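You operate a simulated robot arm through the tools that you are given. There is no shell and no other tool.

You are at the controls of a simulated robot arm. One attempt, no reset.

JOB
Open the lidded pot on the short bench, sieve two scoops of its mix, then switch the sieve off.
Fine: leave the lid on the bench; steel scoop, four fifths full at least, put it back; spill a spoonful at most. Set down upright: steel scoop.
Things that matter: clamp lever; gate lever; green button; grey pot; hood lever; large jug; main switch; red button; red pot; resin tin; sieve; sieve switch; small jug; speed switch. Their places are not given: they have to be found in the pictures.

It is judged by the outcome, as a careful person would: the job done as asked, and still so three seconds after it is handed in. It fails if anything else is knocked over, pushed out of place, dropped, spilled or broken. Lids that push on must go on centred and level and be pressed home; caps that screw on are set level and turned clockwise until they are tight.

ROBOT AND FRAMES
A 6-joint arm with a two-finger parallel gripper, fixed in place. Base frame: the origin is on the floor under the middle of its stand, x ahead of it, y to its left, z up. Readings come in cm, rad, newtons and seconds.
With the tool pointing down near the work surface it reaches from about 36 to 84 cm from the base axis. Its first joint turns from -2.897 to 2.897 rad. Payload 3.91 kg.
The tool frame sits at the grasp point between the pads (the TCP): z along the fingers, y along the line on which they close. The tips reach 3 cm beyond it. The gripper opens to 11 cm. The fingers are 2 cm wide and 1 cm thick; the gripper's body (4.8 by 11.2 cm) begins 5.5 cm behind the TCP.
Orientation is that of the tool frame in the base frame, as a unit quaternion [x, y, z, w]. With the fingers straight down and closing along the base's y, the tool's x points along the base's -x, its y along +y and its z along -z.

CONTROLS
- The arm moves only by the tool arm_command. Its argument "moves" is a list of rows, each a list of 7 numbers: the shift along the base's x, y, z in cm, then the turn, a rotation vector about the base's x, y, z in rad, then the finger opening in cm, from 0 to 11. In form: [[x, y, z, ax, ay, az, grip], ...]. A call has 1 to 20 rows; each row shifts and turns the commanded pose from where the row before left it. Rows are played at 5 a second. More than 5 cm and 0.15 rad between two rows, or a gripper value outside its range, and nothing of the call is played. Where a pose cannot be reached the arm comes as near as it can. A force on the tool above 40 N (or 10 N above the force at the start of the call, whichever is more), or a blocked arm, ends the call early, and 0.2 s more pass. Each finger travels about 15.3 cm/s and halts on what it meets, pressing with about 39 N; the grip force reading is that of the motor and also rises with nothing between the fingers. The clock runs only during rows and for 0.2 s after the last one: add rows that do not move to give the fingers time. It gives the time, the measured TCP pose, the force on the tool (base axes), the opening and the grip force at its end, in the units of the frame above (readings bear some noise), with the torque about the TCP (base axes, N m) and any sound that the robot's microphone picked up.
- Cameras (640 x 400 px; columns grow to the right, rows downward): "scene" is fixed at [40.04, -49.85, 164.14]; the picture's right is [0.89, -0.46, 0.00], its down [-0.22, -0.43, -0.88] and it looks along [0.40, 0.78, -0.48] (base axes); focal length 314 px, centre (320, 200). "wrist" rides on the gripper at [7.2, 1.7, -10.3] in the tool frame; the picture's right is [-0.23, 0.97, 0.00], its down [-0.76, -0.18, -0.62] and it looks along [-0.61, -0.14, 0.78] (tool axes); focal length 222 px, centre (320, 200).
- grab_frame(camera): a new picture of that camera. The clock stands still meanwhile.
- point_at(camera, pixels): for up to 12 pixels [column, row] of the newest picture of that camera ("zoom" is the newest enlarged one), the place [x, y, z] in the base frame of the surface seen there, good to about 0.3 cm. The clock stands still meanwhile.
- inspect(camera, box): a new picture of the part [left, top, right, bottom] of that camera's present view, enlarged. The clock stands still meanwhile.
- hand_in(): hands the job in; it is judged then, once.

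Leave the gripper open and the arm clear of the work at the hand-in unless told otherwise.

The tools are called after ">>>" by a JSON object that holds its "name" and its "arguments". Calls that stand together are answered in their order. arm_command: Moves the arm, as the interface text tells. Its arguments: {"type":"object","properties":{"moves":{"type":"array"}},"required":["moves"]} The other tools are called the same way: grab_frame (camera) takes a picture; point_at (camera, pixels) gives the place of the surface under pixels of a picture; inspect (camera, box) takes an enlarged picture of a part of a camera's view; hand_in () hands the job in.

At the start:

```text
clock: 0.0
position: [55.22, 5.7, 144.4]
tcp_rot: [0.0, 1.0, 0.0, 0.001]
ft_force: [-0.5, -0.4, -0.9]
ft_torque: [-0.01, 0.04, 0.02]
finger_gap: 11.0
grasp_force: 0.0
```

scene: 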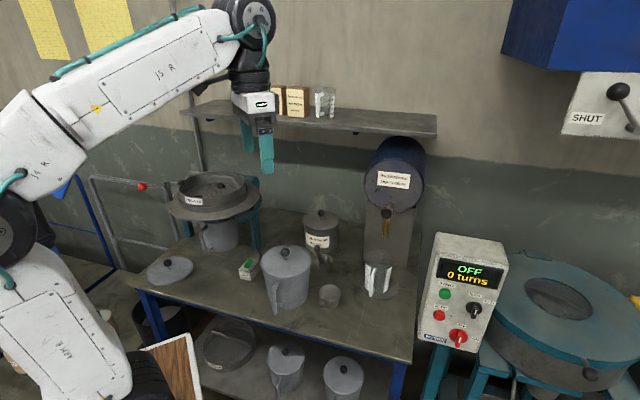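
wrist: 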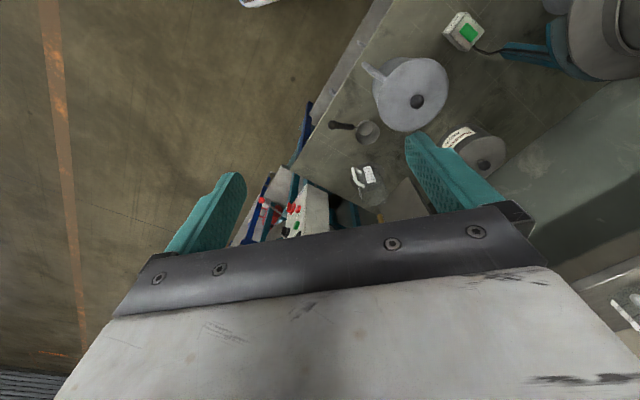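

I see a bench with a sieve (left), pots, jugs, a tin and a mixer on the right. First I enlarge parts of the scene to identify each thing.

>>> {"name": "inspect", "arguments": {"camera": "scene", "box": [130, 150, 290, 250]}}

>>> {"name": "inspect", "arguments": {"camera": "scene", "box": [230, 200, 430, 325]}}

>>> {"name": "inspect", "arguments": {"camera": "scene", "box": [80, 225, 320, 375]}}

>>> {"name": "inspect", "arguments": {"camera": "scene", "box": [400, 225, 640, 375]}}

```text
4.00 times, centred on (210, 200) of scene
```

zoom: 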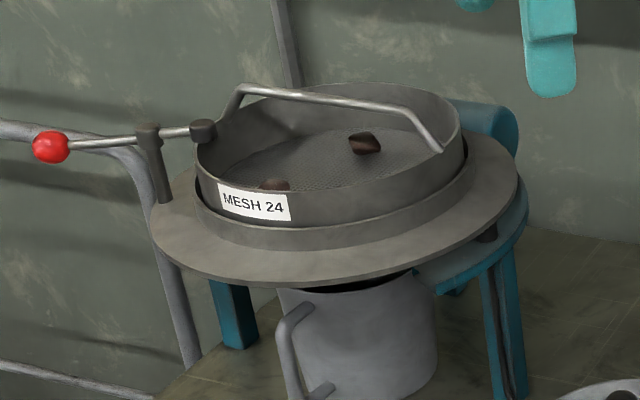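

```text
3.20 times, centred on (330, 262) of scene
```

zoom: 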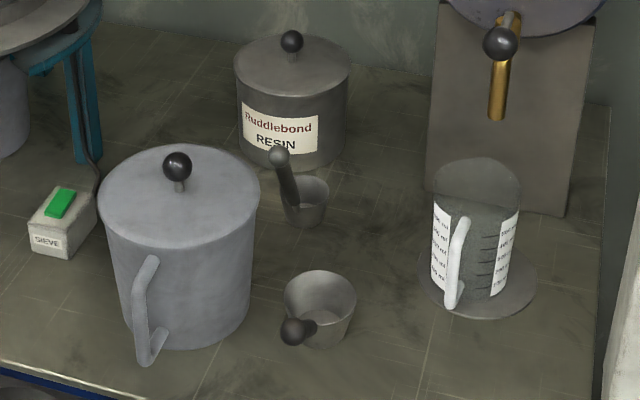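

```text
2.67 times, centred on (200, 300) of scene
```

zoom: 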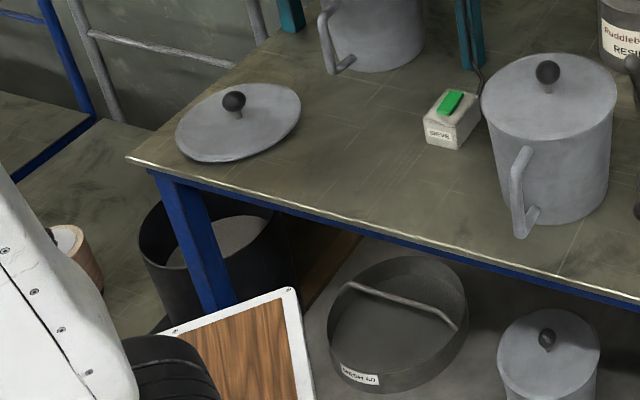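

```text
2.67 times, centred on (520, 300) of scene
```

zoom: 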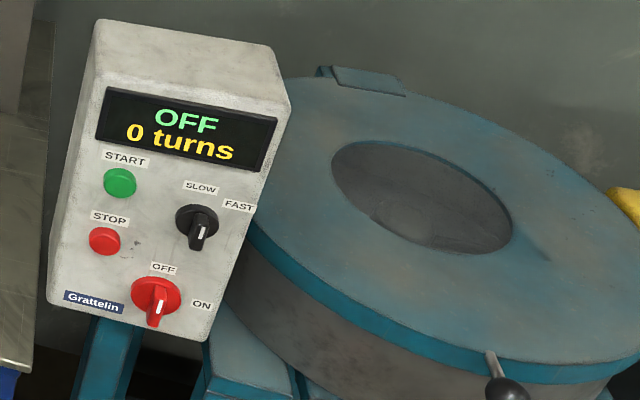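

The bench has a lidded grey pot, a loose lid, the sieve with its green switch and two small cups/scoops. I don't know yet which is the "short bench" or where the red pot is. I enlarge the left, upper, and right parts.

>>> {"name": "inspect", "arguments": {"camera": "scene", "box": [0, 150, 160, 250]}}

>>> {"name": "inspect", "arguments": {"camera": "scene", "box": [60, 300, 220, 400]}}

>>> {"name": "inspect", "arguments": {"camera": "scene", "box": [230, 310, 390, 400]}}

>>> {"name": "inspect", "arguments": {"camera": "scene", "box": [480, 0, 640, 100]}}

>>> {"name": "inspect", "arguments": {"camera": "scene", "box": [240, 70, 400, 170]}}

>>> {"name": "inspect", "arguments": {"camera": "wrist", "box": [230, 0, 640, 250]}}

```text
4.00 times, centred on (80, 200) of scene
```

zoom: 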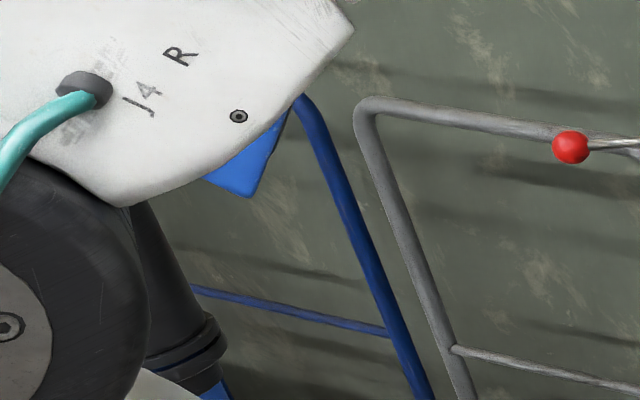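

```text
4.00 times, centred on (140, 350) of scene
```

zoom: 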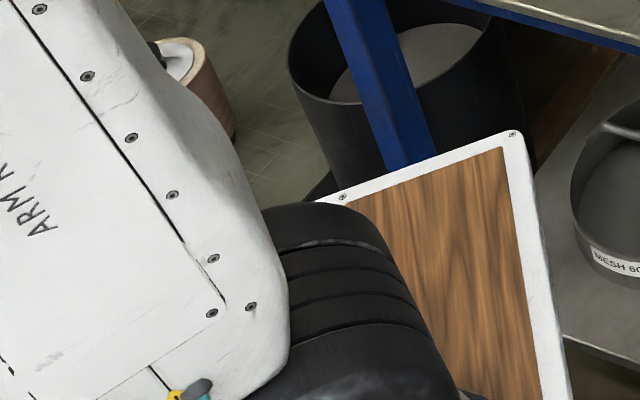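

```text
4.00 times, centred on (310, 355) of scene
```

zoom: 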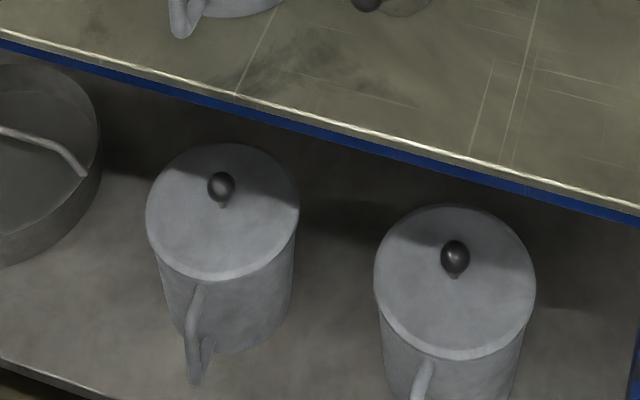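

```text
4.00 times, centred on (560, 50) of scene
```

zoom: 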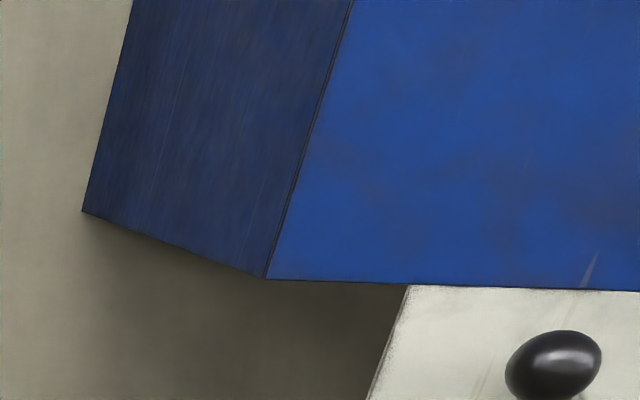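

```text
4.00 times, centred on (320, 120) of scene
```

zoom: 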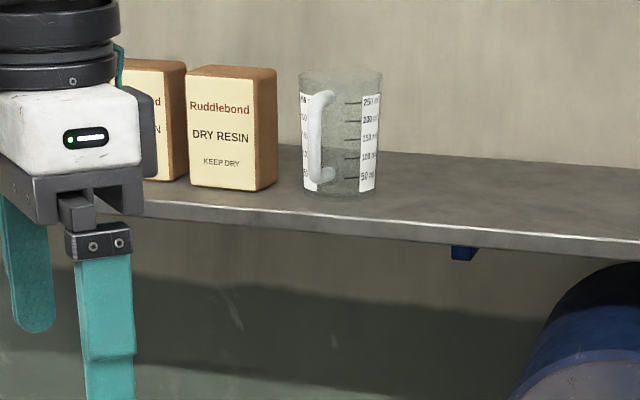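

```text
1.56 times, centred on (435, 125) of wrist
```

zoom: 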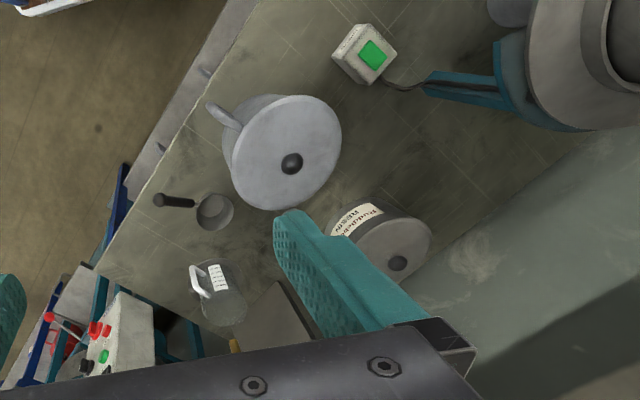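

I measure places in the current scene: bench surface and corners, pot, cups, sieve switch, sieve, loose lid, and more.

>>> {"name": "grab_frame", "arguments": {"camera": "scene"}}

>>> {"name": "point_at", "arguments": {"camera": "scene", "pixels": [[128, 281], [413, 362], [286, 252], [288, 268], [329, 295], [325, 255], [252, 262], [172, 265], [205, 190], [320, 215], [378, 282], [142, 187]]}}

>>> {"name": "point_at", "arguments": {"camera": "scene", "pixels": [[70, 260], [230, 345], [287, 350], [344, 364], [165, 330], [230, 15], [25, 360], [325, 100], [384, 215], [105, 315], [460, 335], [560, 295]]}}

```text
taken
```

scene: 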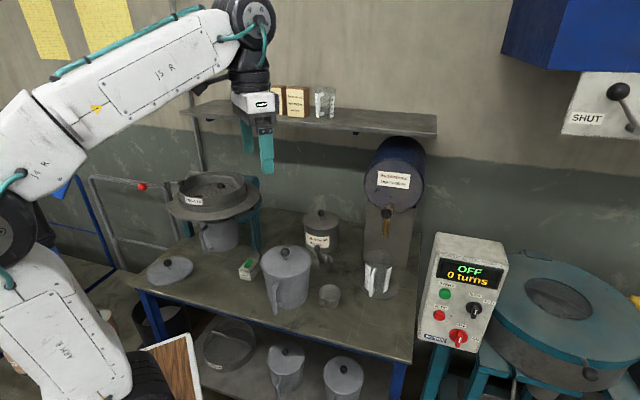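

```text
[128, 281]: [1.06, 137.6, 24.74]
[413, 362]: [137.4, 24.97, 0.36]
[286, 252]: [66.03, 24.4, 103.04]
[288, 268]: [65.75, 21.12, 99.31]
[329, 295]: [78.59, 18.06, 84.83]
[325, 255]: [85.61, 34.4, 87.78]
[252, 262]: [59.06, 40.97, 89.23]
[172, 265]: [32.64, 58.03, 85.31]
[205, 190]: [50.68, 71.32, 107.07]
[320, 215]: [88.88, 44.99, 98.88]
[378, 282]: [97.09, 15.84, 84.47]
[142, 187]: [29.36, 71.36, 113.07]
```

```text
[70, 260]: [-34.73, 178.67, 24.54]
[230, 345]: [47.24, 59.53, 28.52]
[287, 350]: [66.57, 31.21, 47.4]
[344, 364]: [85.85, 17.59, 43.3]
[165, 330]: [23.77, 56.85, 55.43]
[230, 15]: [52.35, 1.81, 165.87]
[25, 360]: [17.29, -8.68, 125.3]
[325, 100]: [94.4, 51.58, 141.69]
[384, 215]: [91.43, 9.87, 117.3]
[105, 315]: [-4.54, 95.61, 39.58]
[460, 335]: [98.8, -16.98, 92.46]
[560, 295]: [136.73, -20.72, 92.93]
```

The bench top lies at z≈84 cm; the lidded pot is at about (66, 23), lid top z≈99. Some things (red pot, a second bench) are still not found, so I turn the hand on the spot (free space at z 144) to look to the left with the wrist camera.

>>> {"name": "arm_command", "arguments": {"moves": [[0, 0, 0, 0, 0, 0.15, 11], [0, 0, 0, 0, 0, 0.15, 11], [0, 0, 0, 0, 0, 0.15, 11], [0, 0, 0, 0, 0, 0.15, 11], [0, 0, 0, 0, 0, 0.15, 11], [0, 0, 0, 0, 0, 0.15, 11], [0, 0, 0, 0, 0, 0.15, 11], [0, 0, 0, 0, 0, 0.15, 11]]}}

>>> {"name": "grab_frame", "arguments": {"camera": "wrist"}}

```text
clock: 1.8
position: [55.14, 5.56, 144.51]
tcp_rot: [-0.565, 0.825, 0.001, 0.0]
ft_force: [-0.4, -0.1, -0.5]
ft_torque: [0.0, -0.01, 0.01]
finger_gap: 11.01
grasp_force: 0.0
```

```text
taken
```

wrist: 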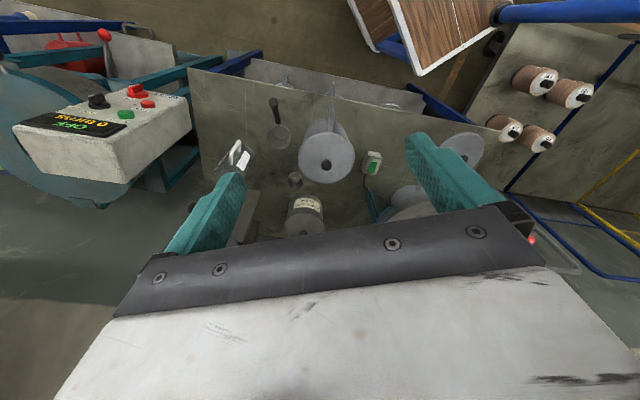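

This wrist picture is upside down (image down is up in the room). I see another bench at the right with spools, and a red thing at top left near (70, 50). I enlarge these.

>>> {"name": "inspect", "arguments": {"camera": "wrist", "box": [0, 0, 240, 150]}}

>>> {"name": "inspect", "arguments": {"camera": "wrist", "box": [200, 60, 440, 210]}}

>>> {"name": "inspect", "arguments": {"camera": "wrist", "box": [400, 0, 640, 150]}}

>>> {"name": "point_at", "arguments": {"camera": "wrist", "pixels": [[70, 50], [545, 65], [530, 135], [325, 160], [305, 205], [278, 135], [275, 105], [295, 180], [372, 165], [460, 145], [10, 22], [330, 95]]}}

```text
2.67 times, centred on (120, 75) of wrist
```

zoom: 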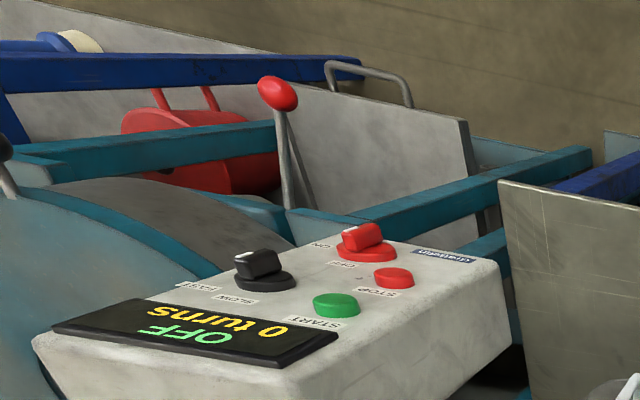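

```text
2.67 times, centred on (320, 135) of wrist
```

zoom: 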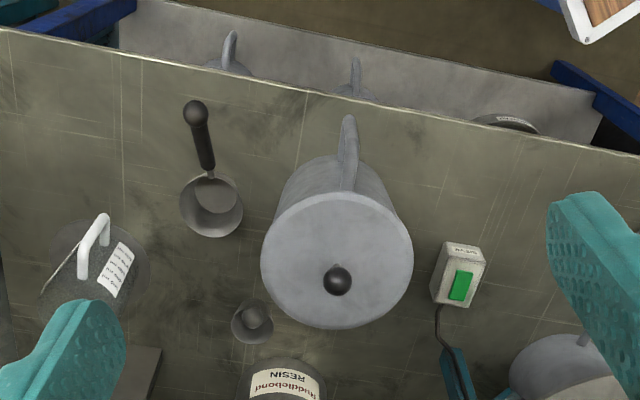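

```text
2.67 times, centred on (520, 75) of wrist
```

zoom: 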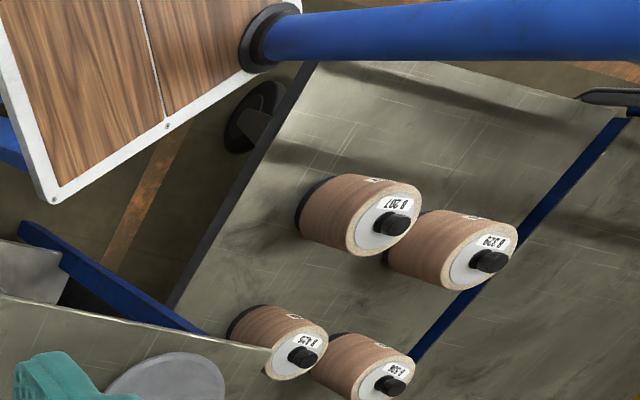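

```text
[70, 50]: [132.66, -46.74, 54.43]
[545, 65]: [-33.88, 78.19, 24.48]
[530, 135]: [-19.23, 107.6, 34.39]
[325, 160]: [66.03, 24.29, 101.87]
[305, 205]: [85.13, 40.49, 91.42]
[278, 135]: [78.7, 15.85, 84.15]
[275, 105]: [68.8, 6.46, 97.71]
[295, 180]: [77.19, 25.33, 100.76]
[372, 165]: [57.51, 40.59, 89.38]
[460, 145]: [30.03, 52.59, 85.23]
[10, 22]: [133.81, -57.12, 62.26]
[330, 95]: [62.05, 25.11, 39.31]
```

The large cup-scoop with black handle is at about (78.6, 17, 85), the smaller one near (85, 33). The red pot sits under the mixer (132, -47, 54). I now turn the other way to see the right side and check whether any other bench with a lidded pot exists.

>>> {"name": "arm_command", "arguments": {"moves": [[0, 0, 0, 0, 0, -0.15, 11], [0, 0, 0, 0, 0, -0.15, 11], [0, 0, 0, 0, 0, -0.15, 11], [0, 0, 0, 0, 0, -0.15, 11], [0, 0, 0, 0, 0, -0.15, 11], [0, 0, 0, 0, 0, -0.15, 11], [0, 0, 0, 0, 0, -0.15, 11], [0, 0, 0, 0, 0, -0.15, 11], [0, 0, 0, 0, 0, -0.15, 11], [0, 0, 0, 0, 0, -0.15, 11], [0, 0, 0, 0, 0, -0.15, 11], [0, 0, 0, 0, 0, -0.15, 11], [0, 0, 0, 0, 0, -0.15, 11], [0, 0, 0, 0, 0, -0.15, 11], [0, 0, 0, 0, 0, -0.15, 11], [0, 0, 0, 0, 0, -0.15, 11], [0, 0, 0, 0, 0, -0.15, 11], [0, 0, 0, 0, 0, -0.15, 11]]}}

>>> {"name": "grab_frame", "arguments": {"camera": "wrist"}}

```text
clock: 5.6
position: [55.1, 5.64, 144.48]
tcp_rot: [0.682, 0.731, 0.0, 0.001]
ft_force: [-0.1, -0.5, 0.6]
ft_torque: [0.0, -0.02, -0.02]
finger_gap: 10.98
grasp_force: 0.2
```

```text
taken
```

wrist: 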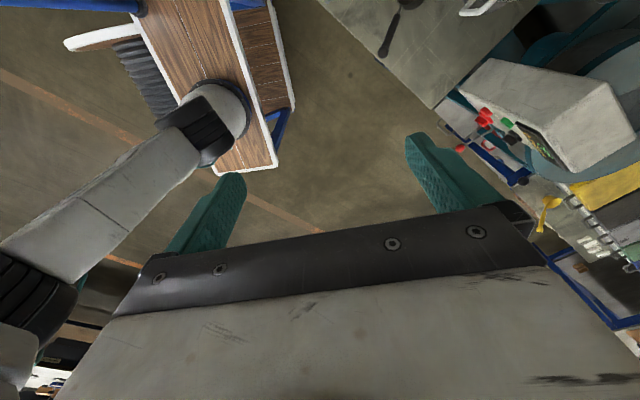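

Right side: the robot's own trolley, the panel and a broom. I turn a bit further to see behind on the right.

>>> {"name": "arm_command", "arguments": {"moves": [[0, 0, 0, 0, 0, -0.15, 11], [0, 0, 0, 0, 0, -0.15, 11], [0, 0, 0, 0, 0, -0.15, 11], [0, 0, 0, 0, 0, -0.15, 11], [0, 0, 0, 0, 0, -0.15, 11], [0, 0, 0, 0, 0, -0.15, 11], [0, 0, 0, 0, 0, -0.15, 11]]}}

>>> {"name": "grab_frame", "arguments": {"camera": "wrist"}}

>>> {"name": "grab_frame", "arguments": {"camera": "scene"}}

```text
clock: 7.2
position: [55.1, 5.55, 144.54]
tcp_rot: [0.957, 0.291, -0.001, 0.0]
ft_force: [0.6, 0.4, -0.3]
ft_torque: [0.04, 0.0, -0.02]
finger_gap: 11.02
grasp_force: 0.1
```

```text
taken
```

wrist: 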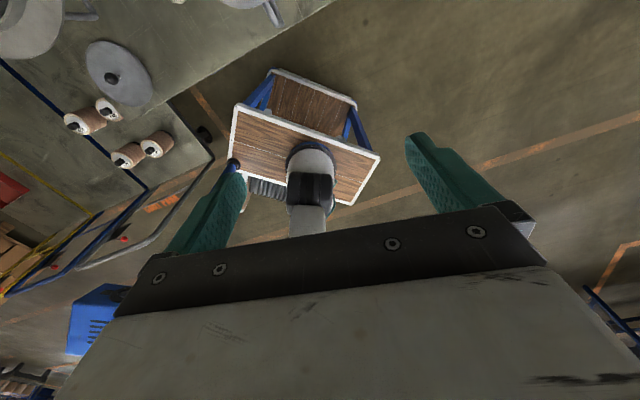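

```text
taken
```

scene: 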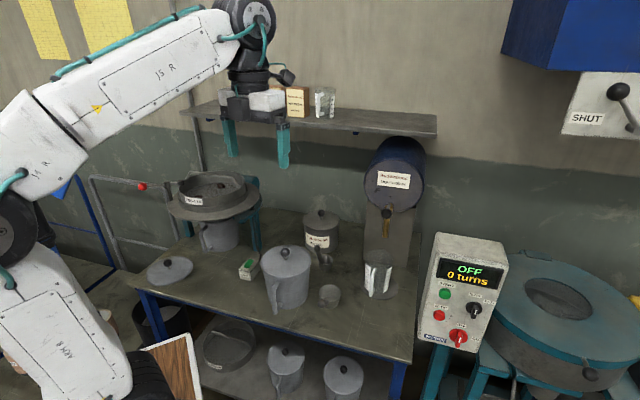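

No other reachable bench has pots: the bench with the grey lidded pot is the one. I measure the shelf's edges and the sieve's parts so that I can move safely toward it for a closer look.

>>> {"name": "point_at", "arguments": {"camera": "scene", "pixels": [[184, 110], [436, 134], [310, 124], [240, 116], [178, 205], [258, 205], [215, 222], [192, 201], [217, 178], [205, 183], [246, 186], [160, 188]]}}

>>> {"name": "arm_command", "arguments": {"moves": [[0, 0, 0, 0, 0, 0.15, 11], [0, 0, 0, 0, 0, 0.15, 11], [0, 0, 0, 0, 0, 0.15, 11], [0, 0, 0, 0, 0, 0.15, 11], [0, 0, 0, 0, 0, 0.15, 11], [0, 0, 0, 0, 0, 0.15, 11], [0, 0, 0, 0, 0, 0.15, 11], [0, 0, 0, 0, 0, 0.15, 11], [0, 0, 0, 0, 0, 0.15, 11], [0, 0, 0, 0, 0, 0.15, 11], [0, 0, 0, 0, 0, 0.15, 11], [0, 0, 0, 0, 0, 0.15, 11], [0, 0, 0, 0, 0, 0.15, 11], [0, 0, 0, 0, 0, 0.15, 11], [0, 0, 0, 0, 0, 0.15, 11], [0, 0, 0, 0, 0, 0.15, 11], [0, 0, 0, 0, 0, 0.15, 11]]}}

```text
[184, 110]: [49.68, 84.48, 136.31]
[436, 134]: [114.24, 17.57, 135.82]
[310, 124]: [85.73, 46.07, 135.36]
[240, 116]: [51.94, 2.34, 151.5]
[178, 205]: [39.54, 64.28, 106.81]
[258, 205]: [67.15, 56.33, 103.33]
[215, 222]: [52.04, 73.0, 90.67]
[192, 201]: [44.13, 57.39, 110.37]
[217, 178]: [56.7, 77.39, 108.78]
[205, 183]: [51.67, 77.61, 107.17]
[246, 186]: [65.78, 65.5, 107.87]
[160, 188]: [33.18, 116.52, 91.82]
```

```text
clock: 10.8
position: [55.1, 5.62, 144.46]
tcp_rot: [-0.001, 1.0, -0.001, 0.002]
ft_force: [-0.4, -0.2, 0.3]
ft_torque: [0.01, -0.02, 0.01]
finger_gap: 11.01
grasp_force: 0.0
```

The bench and shelf run diagonally (shelf front edge x+y≈133, z≈136). The sieve's middle is about (53, 70). I move the hand to about (35, 42, 140) turned toward the sieve for a close view.

>>> {"name": "arm_command", "arguments": {"moves": [[-2, 3.6, -0.4, 0, 0, 0.12, 11], [-2, 3.6, -0.4, 0, 0, 0.12, 11], [-2, 3.6, -0.4, 0, 0, 0.12, 11], [-2, 3.6, -0.4, 0, 0, 0.12, 11], [-2, 3.6, -0.4, 0, 0, 0.12, 11], [-2, 3.6, -0.4, 0, 0, 0.12, 11], [-2, 3.6, -0.4, 0, 0, 0.12, 11], [-2, 3.6, -0.4, 0, 0, 0.12, 11], [-2, 3.6, -0.4, 0, 0, 0.12, 11], [-2, 3.6, -0.4, 0, 0, 0.12, 11]]}}

>>> {"name": "grab_frame", "arguments": {"camera": "wrist"}}

```text
clock: 13.0
position: [35.02, 41.69, 140.65]
tcp_rot: [-0.565, 0.825, 0.001, 0.001]
ft_force: [-0.7, -1.1, -0.1]
ft_torque: [0.06, -0.01, 0.01]
finger_gap: 11.04
grasp_force: 0.1
```

```text
taken
```

wrist: 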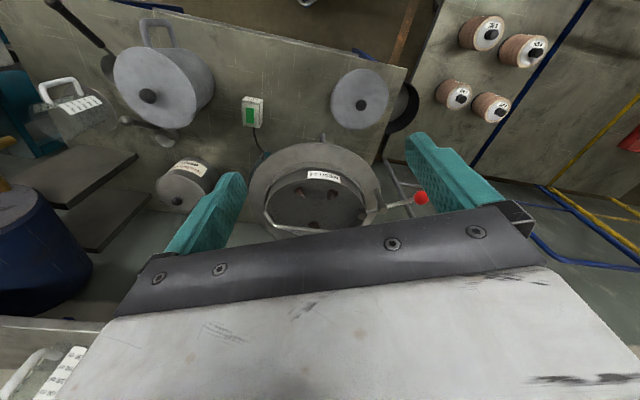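

I now see the sieve with lumps on its mesh and the clamp lever with the red ball. I enlarge this and the scoops.

>>> {"name": "inspect", "arguments": {"camera": "wrist", "box": [230, 120, 450, 250]}}

>>> {"name": "point_at", "arguments": {"camera": "zoom", "pixels": [[555, 225], [480, 235], [420, 240], [430, 285], [280, 160], [85, 180], [260, 80], [410, 195], [245, 270], [240, 225], [110, 320], [300, 345]]}}

>>> {"name": "inspect", "arguments": {"camera": "wrist", "box": [20, 0, 240, 150]}}

>>> {"name": "inspect", "arguments": {"camera": "wrist", "box": [200, 70, 300, 160]}}

```text
2.91 times, centred on (340, 185) of wrist
```

zoom: 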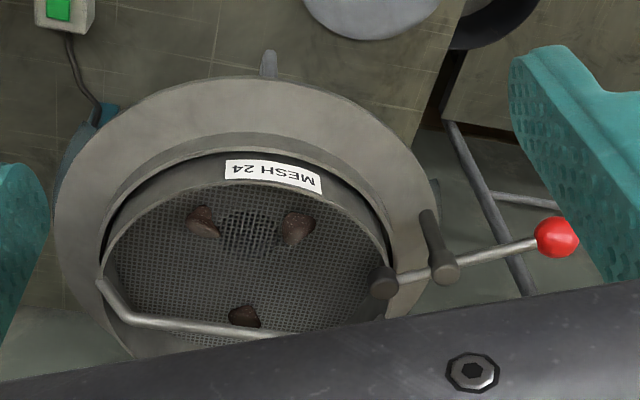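

```text
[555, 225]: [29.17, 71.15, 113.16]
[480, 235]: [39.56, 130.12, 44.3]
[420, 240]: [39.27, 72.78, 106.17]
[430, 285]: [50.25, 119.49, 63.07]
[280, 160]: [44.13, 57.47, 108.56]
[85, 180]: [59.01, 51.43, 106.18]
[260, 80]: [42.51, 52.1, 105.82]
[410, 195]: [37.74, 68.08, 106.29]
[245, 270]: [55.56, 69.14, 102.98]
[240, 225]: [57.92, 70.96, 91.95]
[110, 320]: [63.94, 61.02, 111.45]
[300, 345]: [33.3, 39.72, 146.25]
```

```text
2.67 times, centred on (130, 75) of wrist
```

zoom: 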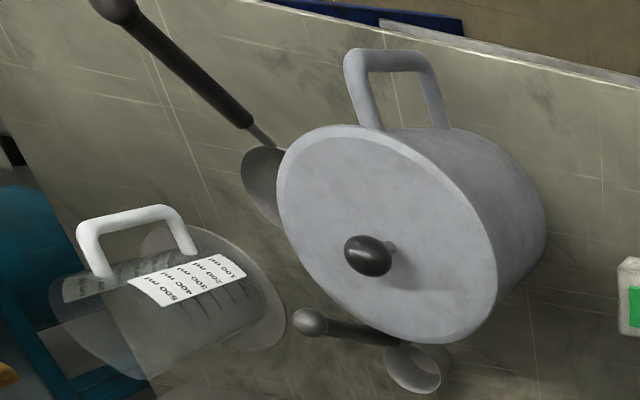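

```text
4.44 times, centred on (250, 115) of wrist
```

zoom: 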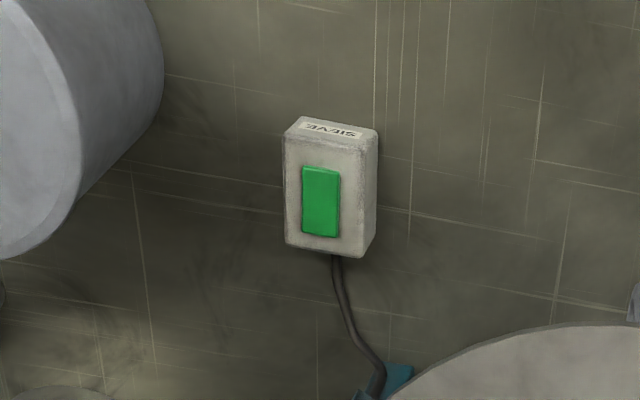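

The switch box is labelled SIEVE with a green rocker. Now I check the clamp lever with an enlarged scene view, and both scoops.

>>> {"name": "inspect", "arguments": {"camera": "scene", "box": [130, 165, 210, 215]}}

>>> {"name": "point_at", "arguments": {"camera": "zoom", "pixels": [[100, 165], [180, 155], [245, 145], [295, 140], [300, 200], [320, 190], [345, 200], [240, 220], [570, 130], [620, 40], [280, 240], [200, 240]]}}

>>> {"name": "inspect", "arguments": {"camera": "scene", "box": [290, 235, 370, 320]}}

>>> {"name": "point_at", "arguments": {"camera": "zoom", "pixels": [[210, 90], [220, 130], [235, 185], [260, 170], [290, 210], [235, 405], [300, 340], [330, 400], [375, 370], [270, 400], [318, 460], [250, 350]]}}

```text
8.00 times, centred on (170, 190) of scene
```

zoom: 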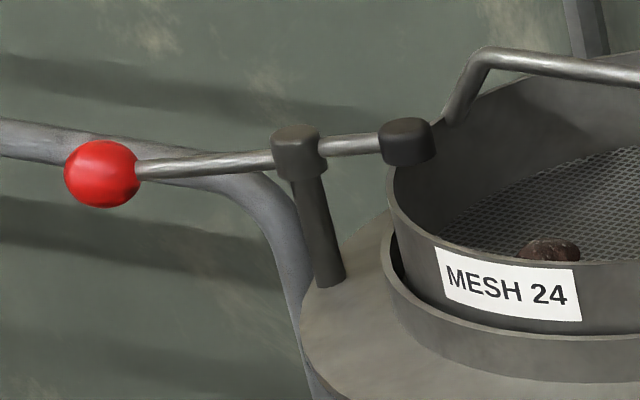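

```text
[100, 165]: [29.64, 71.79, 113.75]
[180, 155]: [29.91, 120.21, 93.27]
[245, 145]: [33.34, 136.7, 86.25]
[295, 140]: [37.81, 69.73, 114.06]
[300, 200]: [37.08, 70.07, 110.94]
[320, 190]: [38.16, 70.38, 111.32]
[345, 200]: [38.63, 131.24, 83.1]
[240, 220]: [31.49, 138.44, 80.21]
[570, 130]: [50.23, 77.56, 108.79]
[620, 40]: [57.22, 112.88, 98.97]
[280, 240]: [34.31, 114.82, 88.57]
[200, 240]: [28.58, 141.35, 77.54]
```

```text
4.71 times, centred on (330, 278) of scene
```

zoom: 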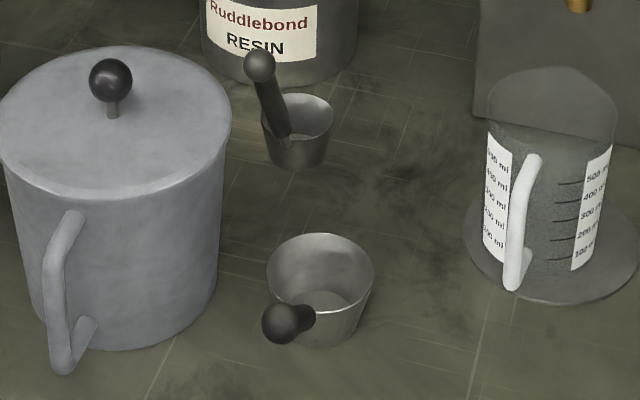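

```text
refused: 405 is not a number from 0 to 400
```

The clamp pad sits over the sieve's rim: clamped. Both scoops have metal cups; I enlarge each further to tell them apart.

>>> {"name": "inspect", "arguments": {"camera": "scene", "box": [315, 240, 347, 260]}}

>>> {"name": "inspect", "arguments": {"camera": "scene", "box": [312, 280, 344, 312]}}

>>> {"name": "inspect", "arguments": {"camera": "scene", "box": [310, 243, 350, 313]}}

>>> {"name": "point_at", "arguments": {"camera": "zoom", "pixels": [[272, 28], [320, 60], [330, 70], [300, 90], [345, 100], [315, 120], [285, 255], [335, 220], [355, 260], [340, 245], [340, 285], [310, 200]]}}

```text
16.00 times, centred on (331, 250) of scene
```

zoom: 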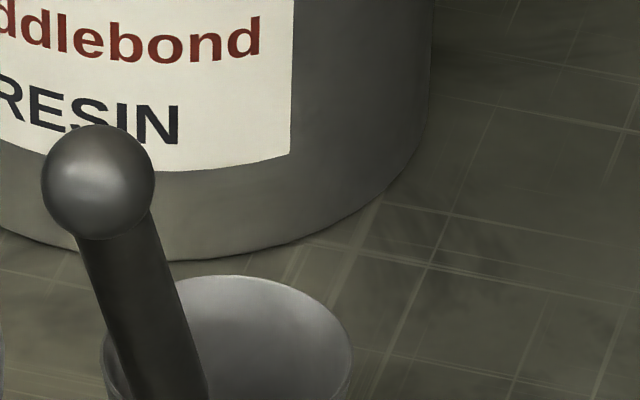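

```text
12.50 times, centred on (328, 296) of scene
```

zoom: 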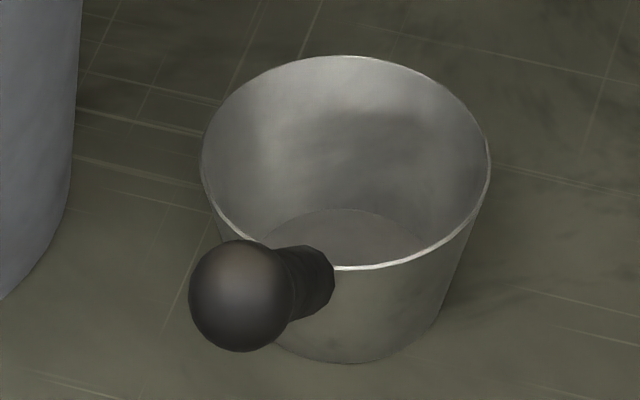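

```text
5.71 times, centred on (330, 278) of scene
```

zoom: 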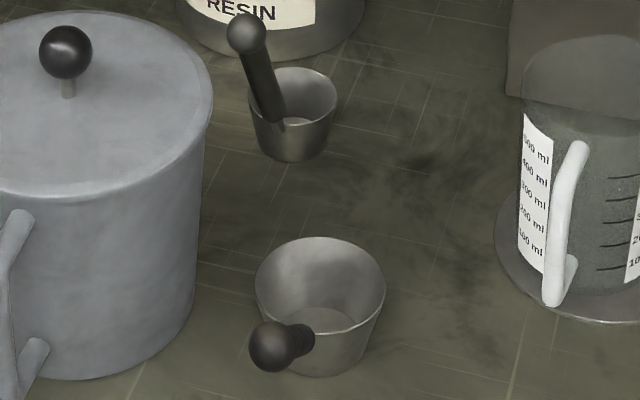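

```text
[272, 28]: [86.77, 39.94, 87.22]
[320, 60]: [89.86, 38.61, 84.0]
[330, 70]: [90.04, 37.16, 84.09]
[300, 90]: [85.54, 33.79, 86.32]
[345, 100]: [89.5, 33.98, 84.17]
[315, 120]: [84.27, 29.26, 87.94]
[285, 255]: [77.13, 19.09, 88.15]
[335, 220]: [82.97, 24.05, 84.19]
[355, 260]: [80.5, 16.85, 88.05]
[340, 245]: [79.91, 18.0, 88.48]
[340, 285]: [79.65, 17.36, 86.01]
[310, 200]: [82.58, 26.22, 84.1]
```

I still can't tell from the scene. I move the hand above the front of the bench near (62, 8, 115) to see both scoops closely with the wrist camera.

>>> {"name": "arm_command", "arguments": {"moves": [[2.45, -3.06, -2.33, 0, 0, -0.0455, 11], [2.45, -3.06, -2.33, 0, 0, -0.0455, 11], [2.45, -3.06, -2.33, 0, 0, -0.0455, 11], [2.45, -3.06, -2.33, 0, 0, -0.0455, 11], [2.45, -3.06, -2.33, 0, 0, -0.0455, 11], [2.45, -3.06, -2.33, 0, 0, -0.0455, 11], [2.45, -3.06, -2.33, 0, 0, -0.0455, 11], [2.45, -3.06, -2.33, 0, 0, -0.0455, 11], [2.45, -3.06, -2.33, 0, 0, -0.0455, 11], [2.45, -3.06, -2.33, 0, 0, -0.0455, 11], [2.45, -3.06, -2.33, 0, 0, -0.0455, 11]]}}

>>> {"name": "grab_frame", "arguments": {"camera": "wrist"}}

```text
clock: 15.4
position: [62.15, 7.87, 114.89]
tcp_rot: [-0.342, 0.94, 0.001, -0.001]
ft_force: [0.1, -0.3, 0.6]
ft_torque: [0.03, -0.03, 0.0]
finger_gap: 10.99
grasp_force: 0.1
```

```text
taken
```

wrist: 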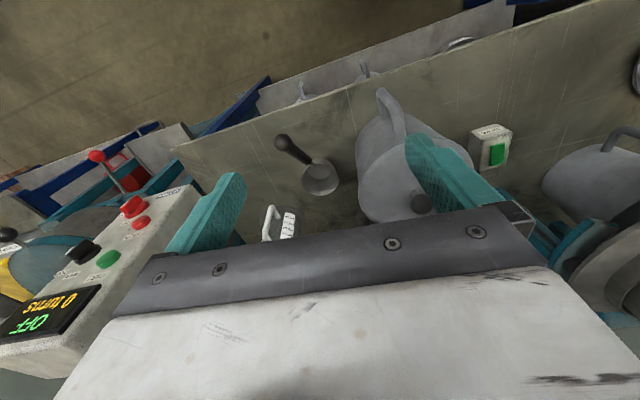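

The usable wrist view is the upper half. The large scoop is at about (310, 165). I enlarge it.

>>> {"name": "inspect", "arguments": {"camera": "wrist", "box": [260, 120, 360, 200]}}

>>> {"name": "point_at", "arguments": {"camera": "wrist", "pixels": [[281, 142], [290, 150], [300, 156], [307, 161], [305, 168], [337, 178], [322, 194], [320, 160], [320, 185], [322, 175], [385, 100], [420, 203]]}}

```text
5.00 times, centred on (310, 160) of wrist
```

zoom: 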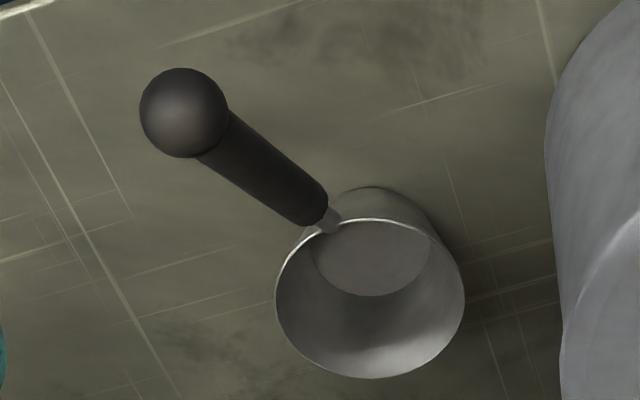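

```text
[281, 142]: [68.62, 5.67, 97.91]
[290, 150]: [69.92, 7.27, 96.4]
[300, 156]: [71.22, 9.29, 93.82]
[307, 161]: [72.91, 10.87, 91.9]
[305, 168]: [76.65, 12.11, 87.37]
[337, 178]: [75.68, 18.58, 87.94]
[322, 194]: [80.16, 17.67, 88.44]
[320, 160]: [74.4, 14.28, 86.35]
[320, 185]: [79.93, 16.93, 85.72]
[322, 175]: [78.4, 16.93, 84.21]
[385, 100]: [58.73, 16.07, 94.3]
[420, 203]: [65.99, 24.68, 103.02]
```

The large scoop: rim z≈88, handle rising at about 45° toward the robot with knob at (68.6, 5.7, 98). Now I move to see the small scoop from above.

>>> {"name": "arm_command", "arguments": {"moves": [[2, 3, 1.5, 0, 0, 0, 11], [2, 3, 1.5, 0, 0, 0, 11], [2, 3, 1, 0, 0, 0, 11], [2, 3, 1, 0, 0, 0, 11], [2, 3, 1, 0, 0, 0, 11]]}}

>>> {"name": "grab_frame", "arguments": {"camera": "wrist"}}

```text
clock: 16.6
position: [72.18, 23.03, 120.72]
tcp_rot: [-0.342, 0.94, 0.001, 0.0]
ft_force: [-0.8, -1.1, 0.4]
ft_torque: [0.03, -0.04, 0.0]
finger_gap: 11.0
grasp_force: 0.1
```

```text
taken
```

wrist: 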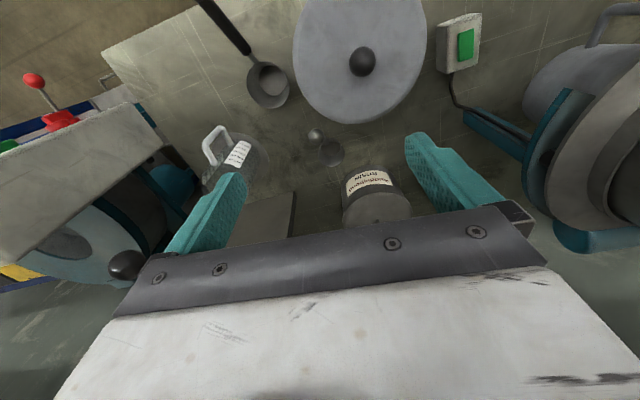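

I see the small scoop at (325, 148) and the large scoop at (265, 80). I enlarge both.

>>> {"name": "inspect", "arguments": {"camera": "wrist", "box": [285, 110, 365, 170]}}

>>> {"name": "point_at", "arguments": {"camera": "zoom", "pixels": [[240, 200], [300, 240], [340, 280], [370, 230], [430, 300], [370, 380], [310, 330], [380, 320], [440, 350], [400, 290]]}}

>>> {"name": "inspect", "arguments": {"camera": "wrist", "box": [190, 0, 310, 115]}}

>>> {"name": "point_at", "arguments": {"camera": "zoom", "pixels": [[70, 20], [150, 80], [220, 140], [280, 200], [310, 235], [340, 250], [330, 340], [380, 375], [460, 360], [445, 290], [400, 300], [410, 260]]}}

```text
6.67 times, centred on (325, 140) of wrist
```

zoom: 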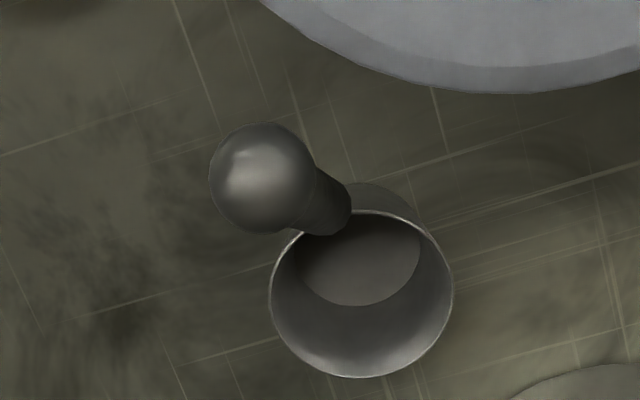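

```text
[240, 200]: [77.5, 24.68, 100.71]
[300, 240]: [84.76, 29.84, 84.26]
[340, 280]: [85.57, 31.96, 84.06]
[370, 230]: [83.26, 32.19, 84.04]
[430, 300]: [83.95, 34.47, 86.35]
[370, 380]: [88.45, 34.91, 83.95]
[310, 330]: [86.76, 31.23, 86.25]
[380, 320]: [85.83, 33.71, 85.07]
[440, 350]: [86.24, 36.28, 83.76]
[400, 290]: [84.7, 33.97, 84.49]
```

```text
3.48 times, centred on (250, 58) of wrist
```

zoom: 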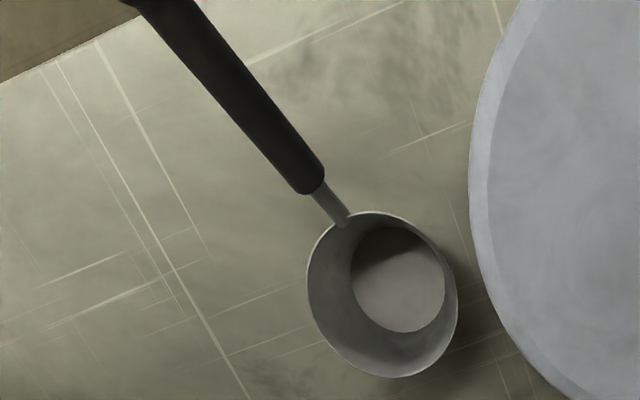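

```text
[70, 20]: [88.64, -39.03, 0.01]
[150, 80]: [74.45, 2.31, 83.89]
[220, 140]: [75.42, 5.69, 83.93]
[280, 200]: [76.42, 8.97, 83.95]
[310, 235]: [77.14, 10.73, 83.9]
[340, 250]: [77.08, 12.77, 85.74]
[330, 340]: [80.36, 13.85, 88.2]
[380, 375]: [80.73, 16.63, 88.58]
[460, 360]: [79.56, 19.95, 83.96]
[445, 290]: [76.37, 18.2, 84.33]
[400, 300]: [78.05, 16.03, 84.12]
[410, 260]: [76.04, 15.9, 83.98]
```

I check the colours of the two scoops once more from the scene camera with the arm in its new place.

>>> {"name": "inspect", "arguments": {"camera": "scene", "box": [300, 235, 364, 315]}}

>>> {"name": "inspect", "arguments": {"camera": "wrist", "box": [230, 50, 370, 190]}}

>>> {"name": "inspect", "arguments": {"camera": "scene", "box": [240, 225, 340, 325]}}

```text
5.00 times, centred on (332, 275) of scene
```

zoom: 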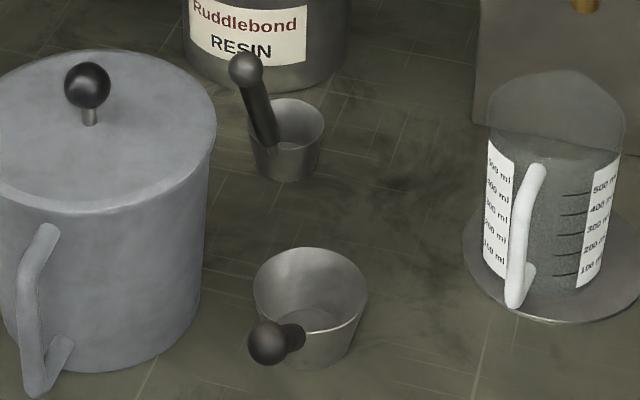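

```text
2.86 times, centred on (300, 120) of wrist
```

zoom: 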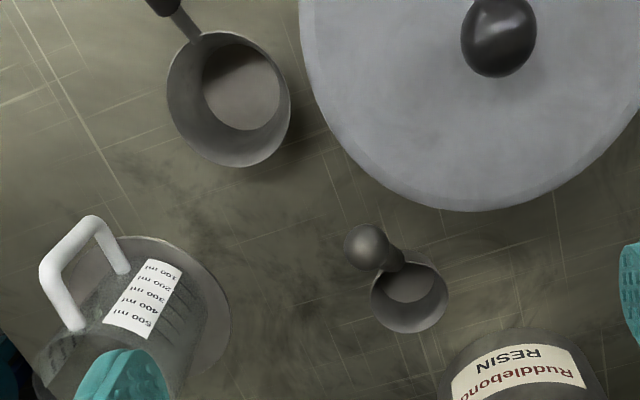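

```text
4.00 times, centred on (290, 275) of scene
```

zoom: 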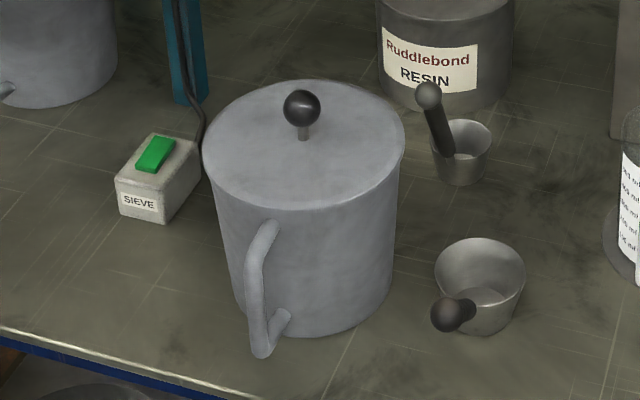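

I take the large bright scoop with the black handle as the steel scoop. Next I measure the pot lid, its knob, the bench edge, and free space for the lid.

>>> {"name": "grab_frame", "arguments": {"camera": "scene"}}

>>> {"name": "point_at", "arguments": {"camera": "scene", "pixels": [[136, 281], [200, 299], [300, 327], [405, 355], [230, 280], [200, 270], [225, 300], [215, 255], [160, 280], [190, 258], [350, 335], [250, 305]]}}

>>> {"name": "grab_frame", "arguments": {"camera": "wrist"}}

>>> {"name": "point_at", "arguments": {"camera": "wrist", "pixels": [[362, 62], [352, 58], [375, 64], [362, 50], [363, 74], [300, 60], [420, 60], [360, 119], [340, 8], [415, 95], [310, 95], [330, 40]]}}

```text
taken
```

scene: 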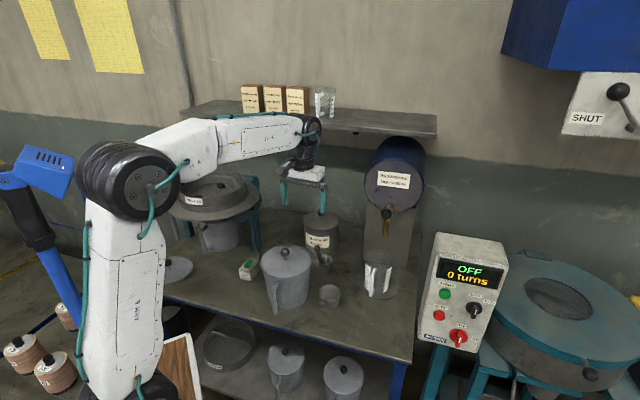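

```text
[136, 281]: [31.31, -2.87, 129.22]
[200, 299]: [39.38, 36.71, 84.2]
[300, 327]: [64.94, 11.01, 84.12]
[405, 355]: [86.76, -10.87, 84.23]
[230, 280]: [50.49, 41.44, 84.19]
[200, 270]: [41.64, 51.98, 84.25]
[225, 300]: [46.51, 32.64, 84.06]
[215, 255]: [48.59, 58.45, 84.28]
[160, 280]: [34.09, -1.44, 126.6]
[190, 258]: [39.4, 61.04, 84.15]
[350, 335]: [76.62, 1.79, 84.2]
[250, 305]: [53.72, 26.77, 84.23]
```

```text
taken
```

wrist: 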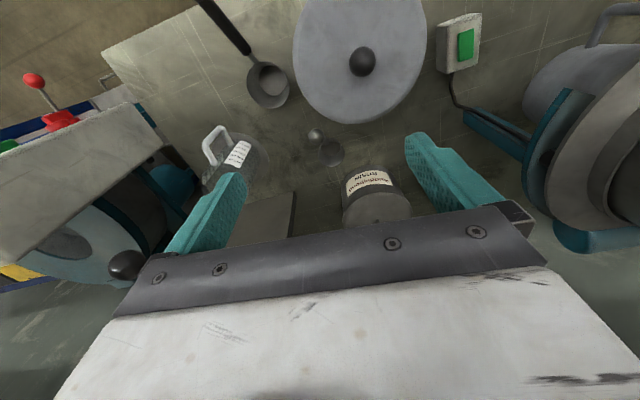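

```text
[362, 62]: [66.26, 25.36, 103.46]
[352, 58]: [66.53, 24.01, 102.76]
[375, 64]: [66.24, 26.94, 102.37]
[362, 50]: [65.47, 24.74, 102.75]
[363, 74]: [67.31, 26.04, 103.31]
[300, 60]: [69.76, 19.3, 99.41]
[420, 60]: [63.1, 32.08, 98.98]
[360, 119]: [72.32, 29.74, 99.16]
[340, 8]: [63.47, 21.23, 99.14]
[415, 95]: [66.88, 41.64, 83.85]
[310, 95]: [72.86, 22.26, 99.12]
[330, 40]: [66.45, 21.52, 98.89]
```

Knob centre ≈ (66.3, 25.4, 102), lid top z≈99.2, lid radius ≈7.3; bench front edge x+y≈75.5. I need a spot for the lid and a good map of the sieve; I go up to about (46, 53, 140) turned toward the sieve and look.

>>> {"name": "arm_command", "arguments": {"moves": [[-2.6, 3.0, 1.93, 0, 0, 0.03, 11], [-2.6, 3.0, 1.93, 0, 0, 0.03, 11], [-2.6, 3.0, 1.93, 0, 0, 0.03, 11], [-2.6, 3.0, 1.93, 0, 0, 0.03, 11], [-2.6, 3.0, 1.93, 0, 0, 0.03, 11], [-2.6, 3.0, 1.93, 0, 0, 0.03, 11], [-2.6, 3.0, 1.93, 0, 0, 0.03, 11], [-2.6, 3.0, 1.93, 0, 0, 0.03, 11], [-2.6, 3.0, 1.93, 0, 0, 0.03, 11], [-2.6, 3.0, 1.93, 0, 0, 0.03, 11]]}}

>>> {"name": "grab_frame", "arguments": {"camera": "wrist"}}

>>> {"name": "grab_frame", "arguments": {"camera": "scene"}}

```text
clock: 18.8
position: [46.23, 52.92, 140.07]
tcp_rot: [-0.479, 0.878, 0.002, 0.002]
ft_force: [0.2, -0.4, 0.0]
ft_torque: [0.02, 0.0, -0.01]
finger_gap: 11.01
grasp_force: 0.0
```

```text
taken
```

wrist: 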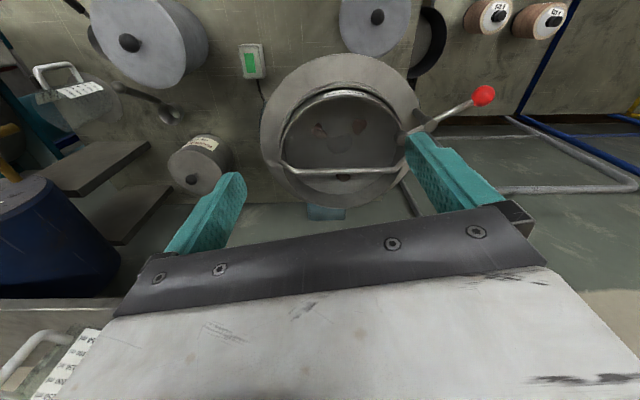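

```text
taken
```

scene: 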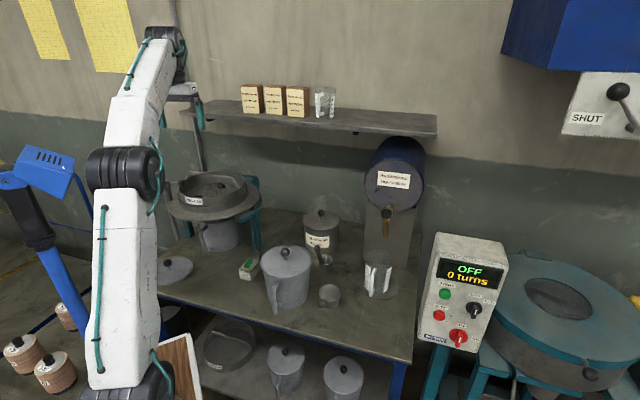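

Now the whole sieve is visible. I enlarge and measure the deck edge, rim, mesh, bail, switch box, loose lid.

>>> {"name": "inspect", "arguments": {"camera": "wrist", "box": [240, 40, 500, 220]}}

>>> {"name": "point_at", "arguments": {"camera": "wrist", "pixels": [[345, 56], [265, 120], [415, 105], [290, 185], [385, 185], [345, 91], [285, 135], [399, 140], [340, 206], [340, 195], [300, 172], [345, 174]]}}

>>> {"name": "point_at", "arguments": {"camera": "wrist", "pixels": [[340, 150], [340, 110], [320, 140], [483, 95], [430, 122], [252, 62], [241, 48], [262, 48], [265, 76], [243, 78], [376, 17], [375, 53]]}}

```text
2.22 times, centred on (370, 130) of wrist
```

zoom: 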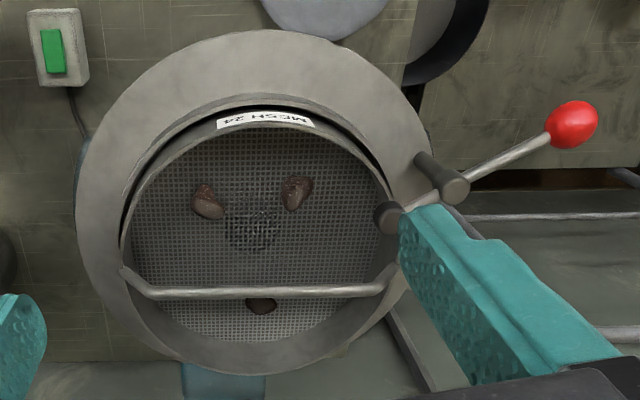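

```text
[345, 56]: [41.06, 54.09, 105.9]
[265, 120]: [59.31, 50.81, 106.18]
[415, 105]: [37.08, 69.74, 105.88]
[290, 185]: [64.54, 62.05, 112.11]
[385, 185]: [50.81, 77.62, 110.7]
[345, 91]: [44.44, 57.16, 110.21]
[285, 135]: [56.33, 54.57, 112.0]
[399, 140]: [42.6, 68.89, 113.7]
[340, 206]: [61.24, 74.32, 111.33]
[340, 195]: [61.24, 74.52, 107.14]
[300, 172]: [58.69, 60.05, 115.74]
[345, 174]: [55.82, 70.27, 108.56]
```

```text
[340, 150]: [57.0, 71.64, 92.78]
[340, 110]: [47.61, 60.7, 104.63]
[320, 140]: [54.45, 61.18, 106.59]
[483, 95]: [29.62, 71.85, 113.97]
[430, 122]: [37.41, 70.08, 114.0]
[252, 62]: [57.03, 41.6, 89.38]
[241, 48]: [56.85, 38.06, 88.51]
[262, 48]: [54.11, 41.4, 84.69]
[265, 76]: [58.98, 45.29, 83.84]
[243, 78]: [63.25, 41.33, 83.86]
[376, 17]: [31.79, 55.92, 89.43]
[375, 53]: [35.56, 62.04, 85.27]
```

Sieve: centre ≈ (52.8, 65.9), rim radius 12 at z≈111.5, deck radius 16.6 at z≈106, bail across the middle at z≈116, clamp pad seated on the rim. Free spot for the lid: about (44.9, 41.8). Now I go above the pot's knob at (66.3, 25.4), leaning the hand slightly.

>>> {"name": "arm_command", "arguments": {"moves": [[2.0, -2.75, -2.4, 0.0177, -0.0177, -0.0215, 11], [2.0, -2.75, -2.4, 0.0177, -0.0177, -0.0215, 11], [2.0, -2.75, -2.4, 0.0177, -0.0177, -0.0215, 11], [2.0, -2.75, -2.4, 0.0177, -0.0177, -0.0215, 11], [2.0, -2.75, -2.4, 0.0177, -0.0177, -0.0215, 11], [2.0, -2.75, -2.4, 0.0177, -0.0177, -0.0215, 11], [2.0, -2.75, -2.4, 0.0177, -0.0177, -0.0215, 11], [2.0, -2.75, -2.4, 0.0177, -0.0177, -0.0215, 11], [2.0, -2.75, -2.4, 0.0177, -0.0177, -0.0215, 11], [2.0, -2.75, -2.4, 0.0177, -0.0177, -0.0215, 11], [0, 0, 0, 0, 0, 0, 6]]}}

>>> {"name": "grab_frame", "arguments": {"camera": "wrist"}}

>>> {"name": "inspect", "arguments": {"camera": "scene", "box": [210, 170, 370, 270]}}

```text
clock: 21.2
position: [66.12, 25.43, 116.08]
tcp_rot: [-0.379, 0.917, 0.035, 0.118]
ft_force: [0.0, -0.4, -0.5]
ft_torque: [0.0, 0.02, 0.02]
finger_gap: 5.99
grasp_force: 0.1
```

```text
taken
```

wrist: 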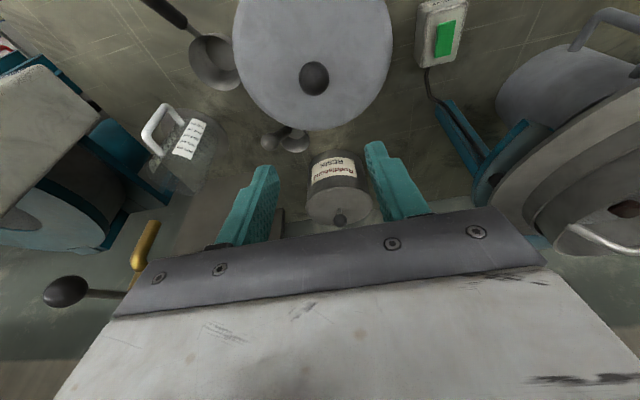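

```text
4.00 times, centred on (290, 220) of scene
```

zoom: 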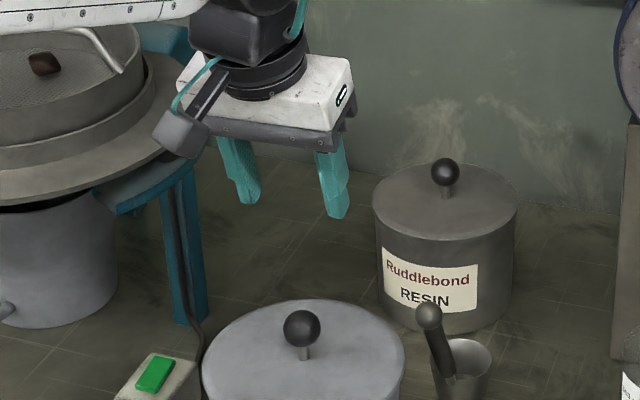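

Hand above the pot, orientation good. I measure the knob again from this nearer view.

>>> {"name": "inspect", "arguments": {"camera": "wrist", "box": [270, 40, 360, 120]}}

>>> {"name": "point_at", "arguments": {"camera": "wrist", "pixels": [[314, 78], [301, 78], [327, 78], [314, 64], [314, 92], [240, 50], [390, 50], [320, 128], [300, 100], [314, 99], [280, 60], [350, 60]]}}

```text
5.00 times, centred on (315, 80) of wrist
```

zoom: 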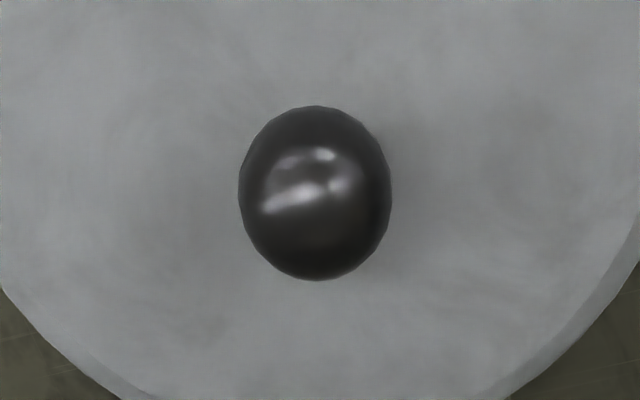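

```text
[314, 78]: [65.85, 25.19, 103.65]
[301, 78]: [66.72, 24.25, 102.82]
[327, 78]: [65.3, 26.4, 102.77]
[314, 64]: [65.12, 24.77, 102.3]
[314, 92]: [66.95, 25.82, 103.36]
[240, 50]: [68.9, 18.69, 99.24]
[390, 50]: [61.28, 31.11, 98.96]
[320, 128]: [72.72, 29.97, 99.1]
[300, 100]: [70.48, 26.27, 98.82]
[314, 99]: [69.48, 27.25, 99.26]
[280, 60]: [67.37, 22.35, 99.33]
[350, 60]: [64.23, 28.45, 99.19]
```

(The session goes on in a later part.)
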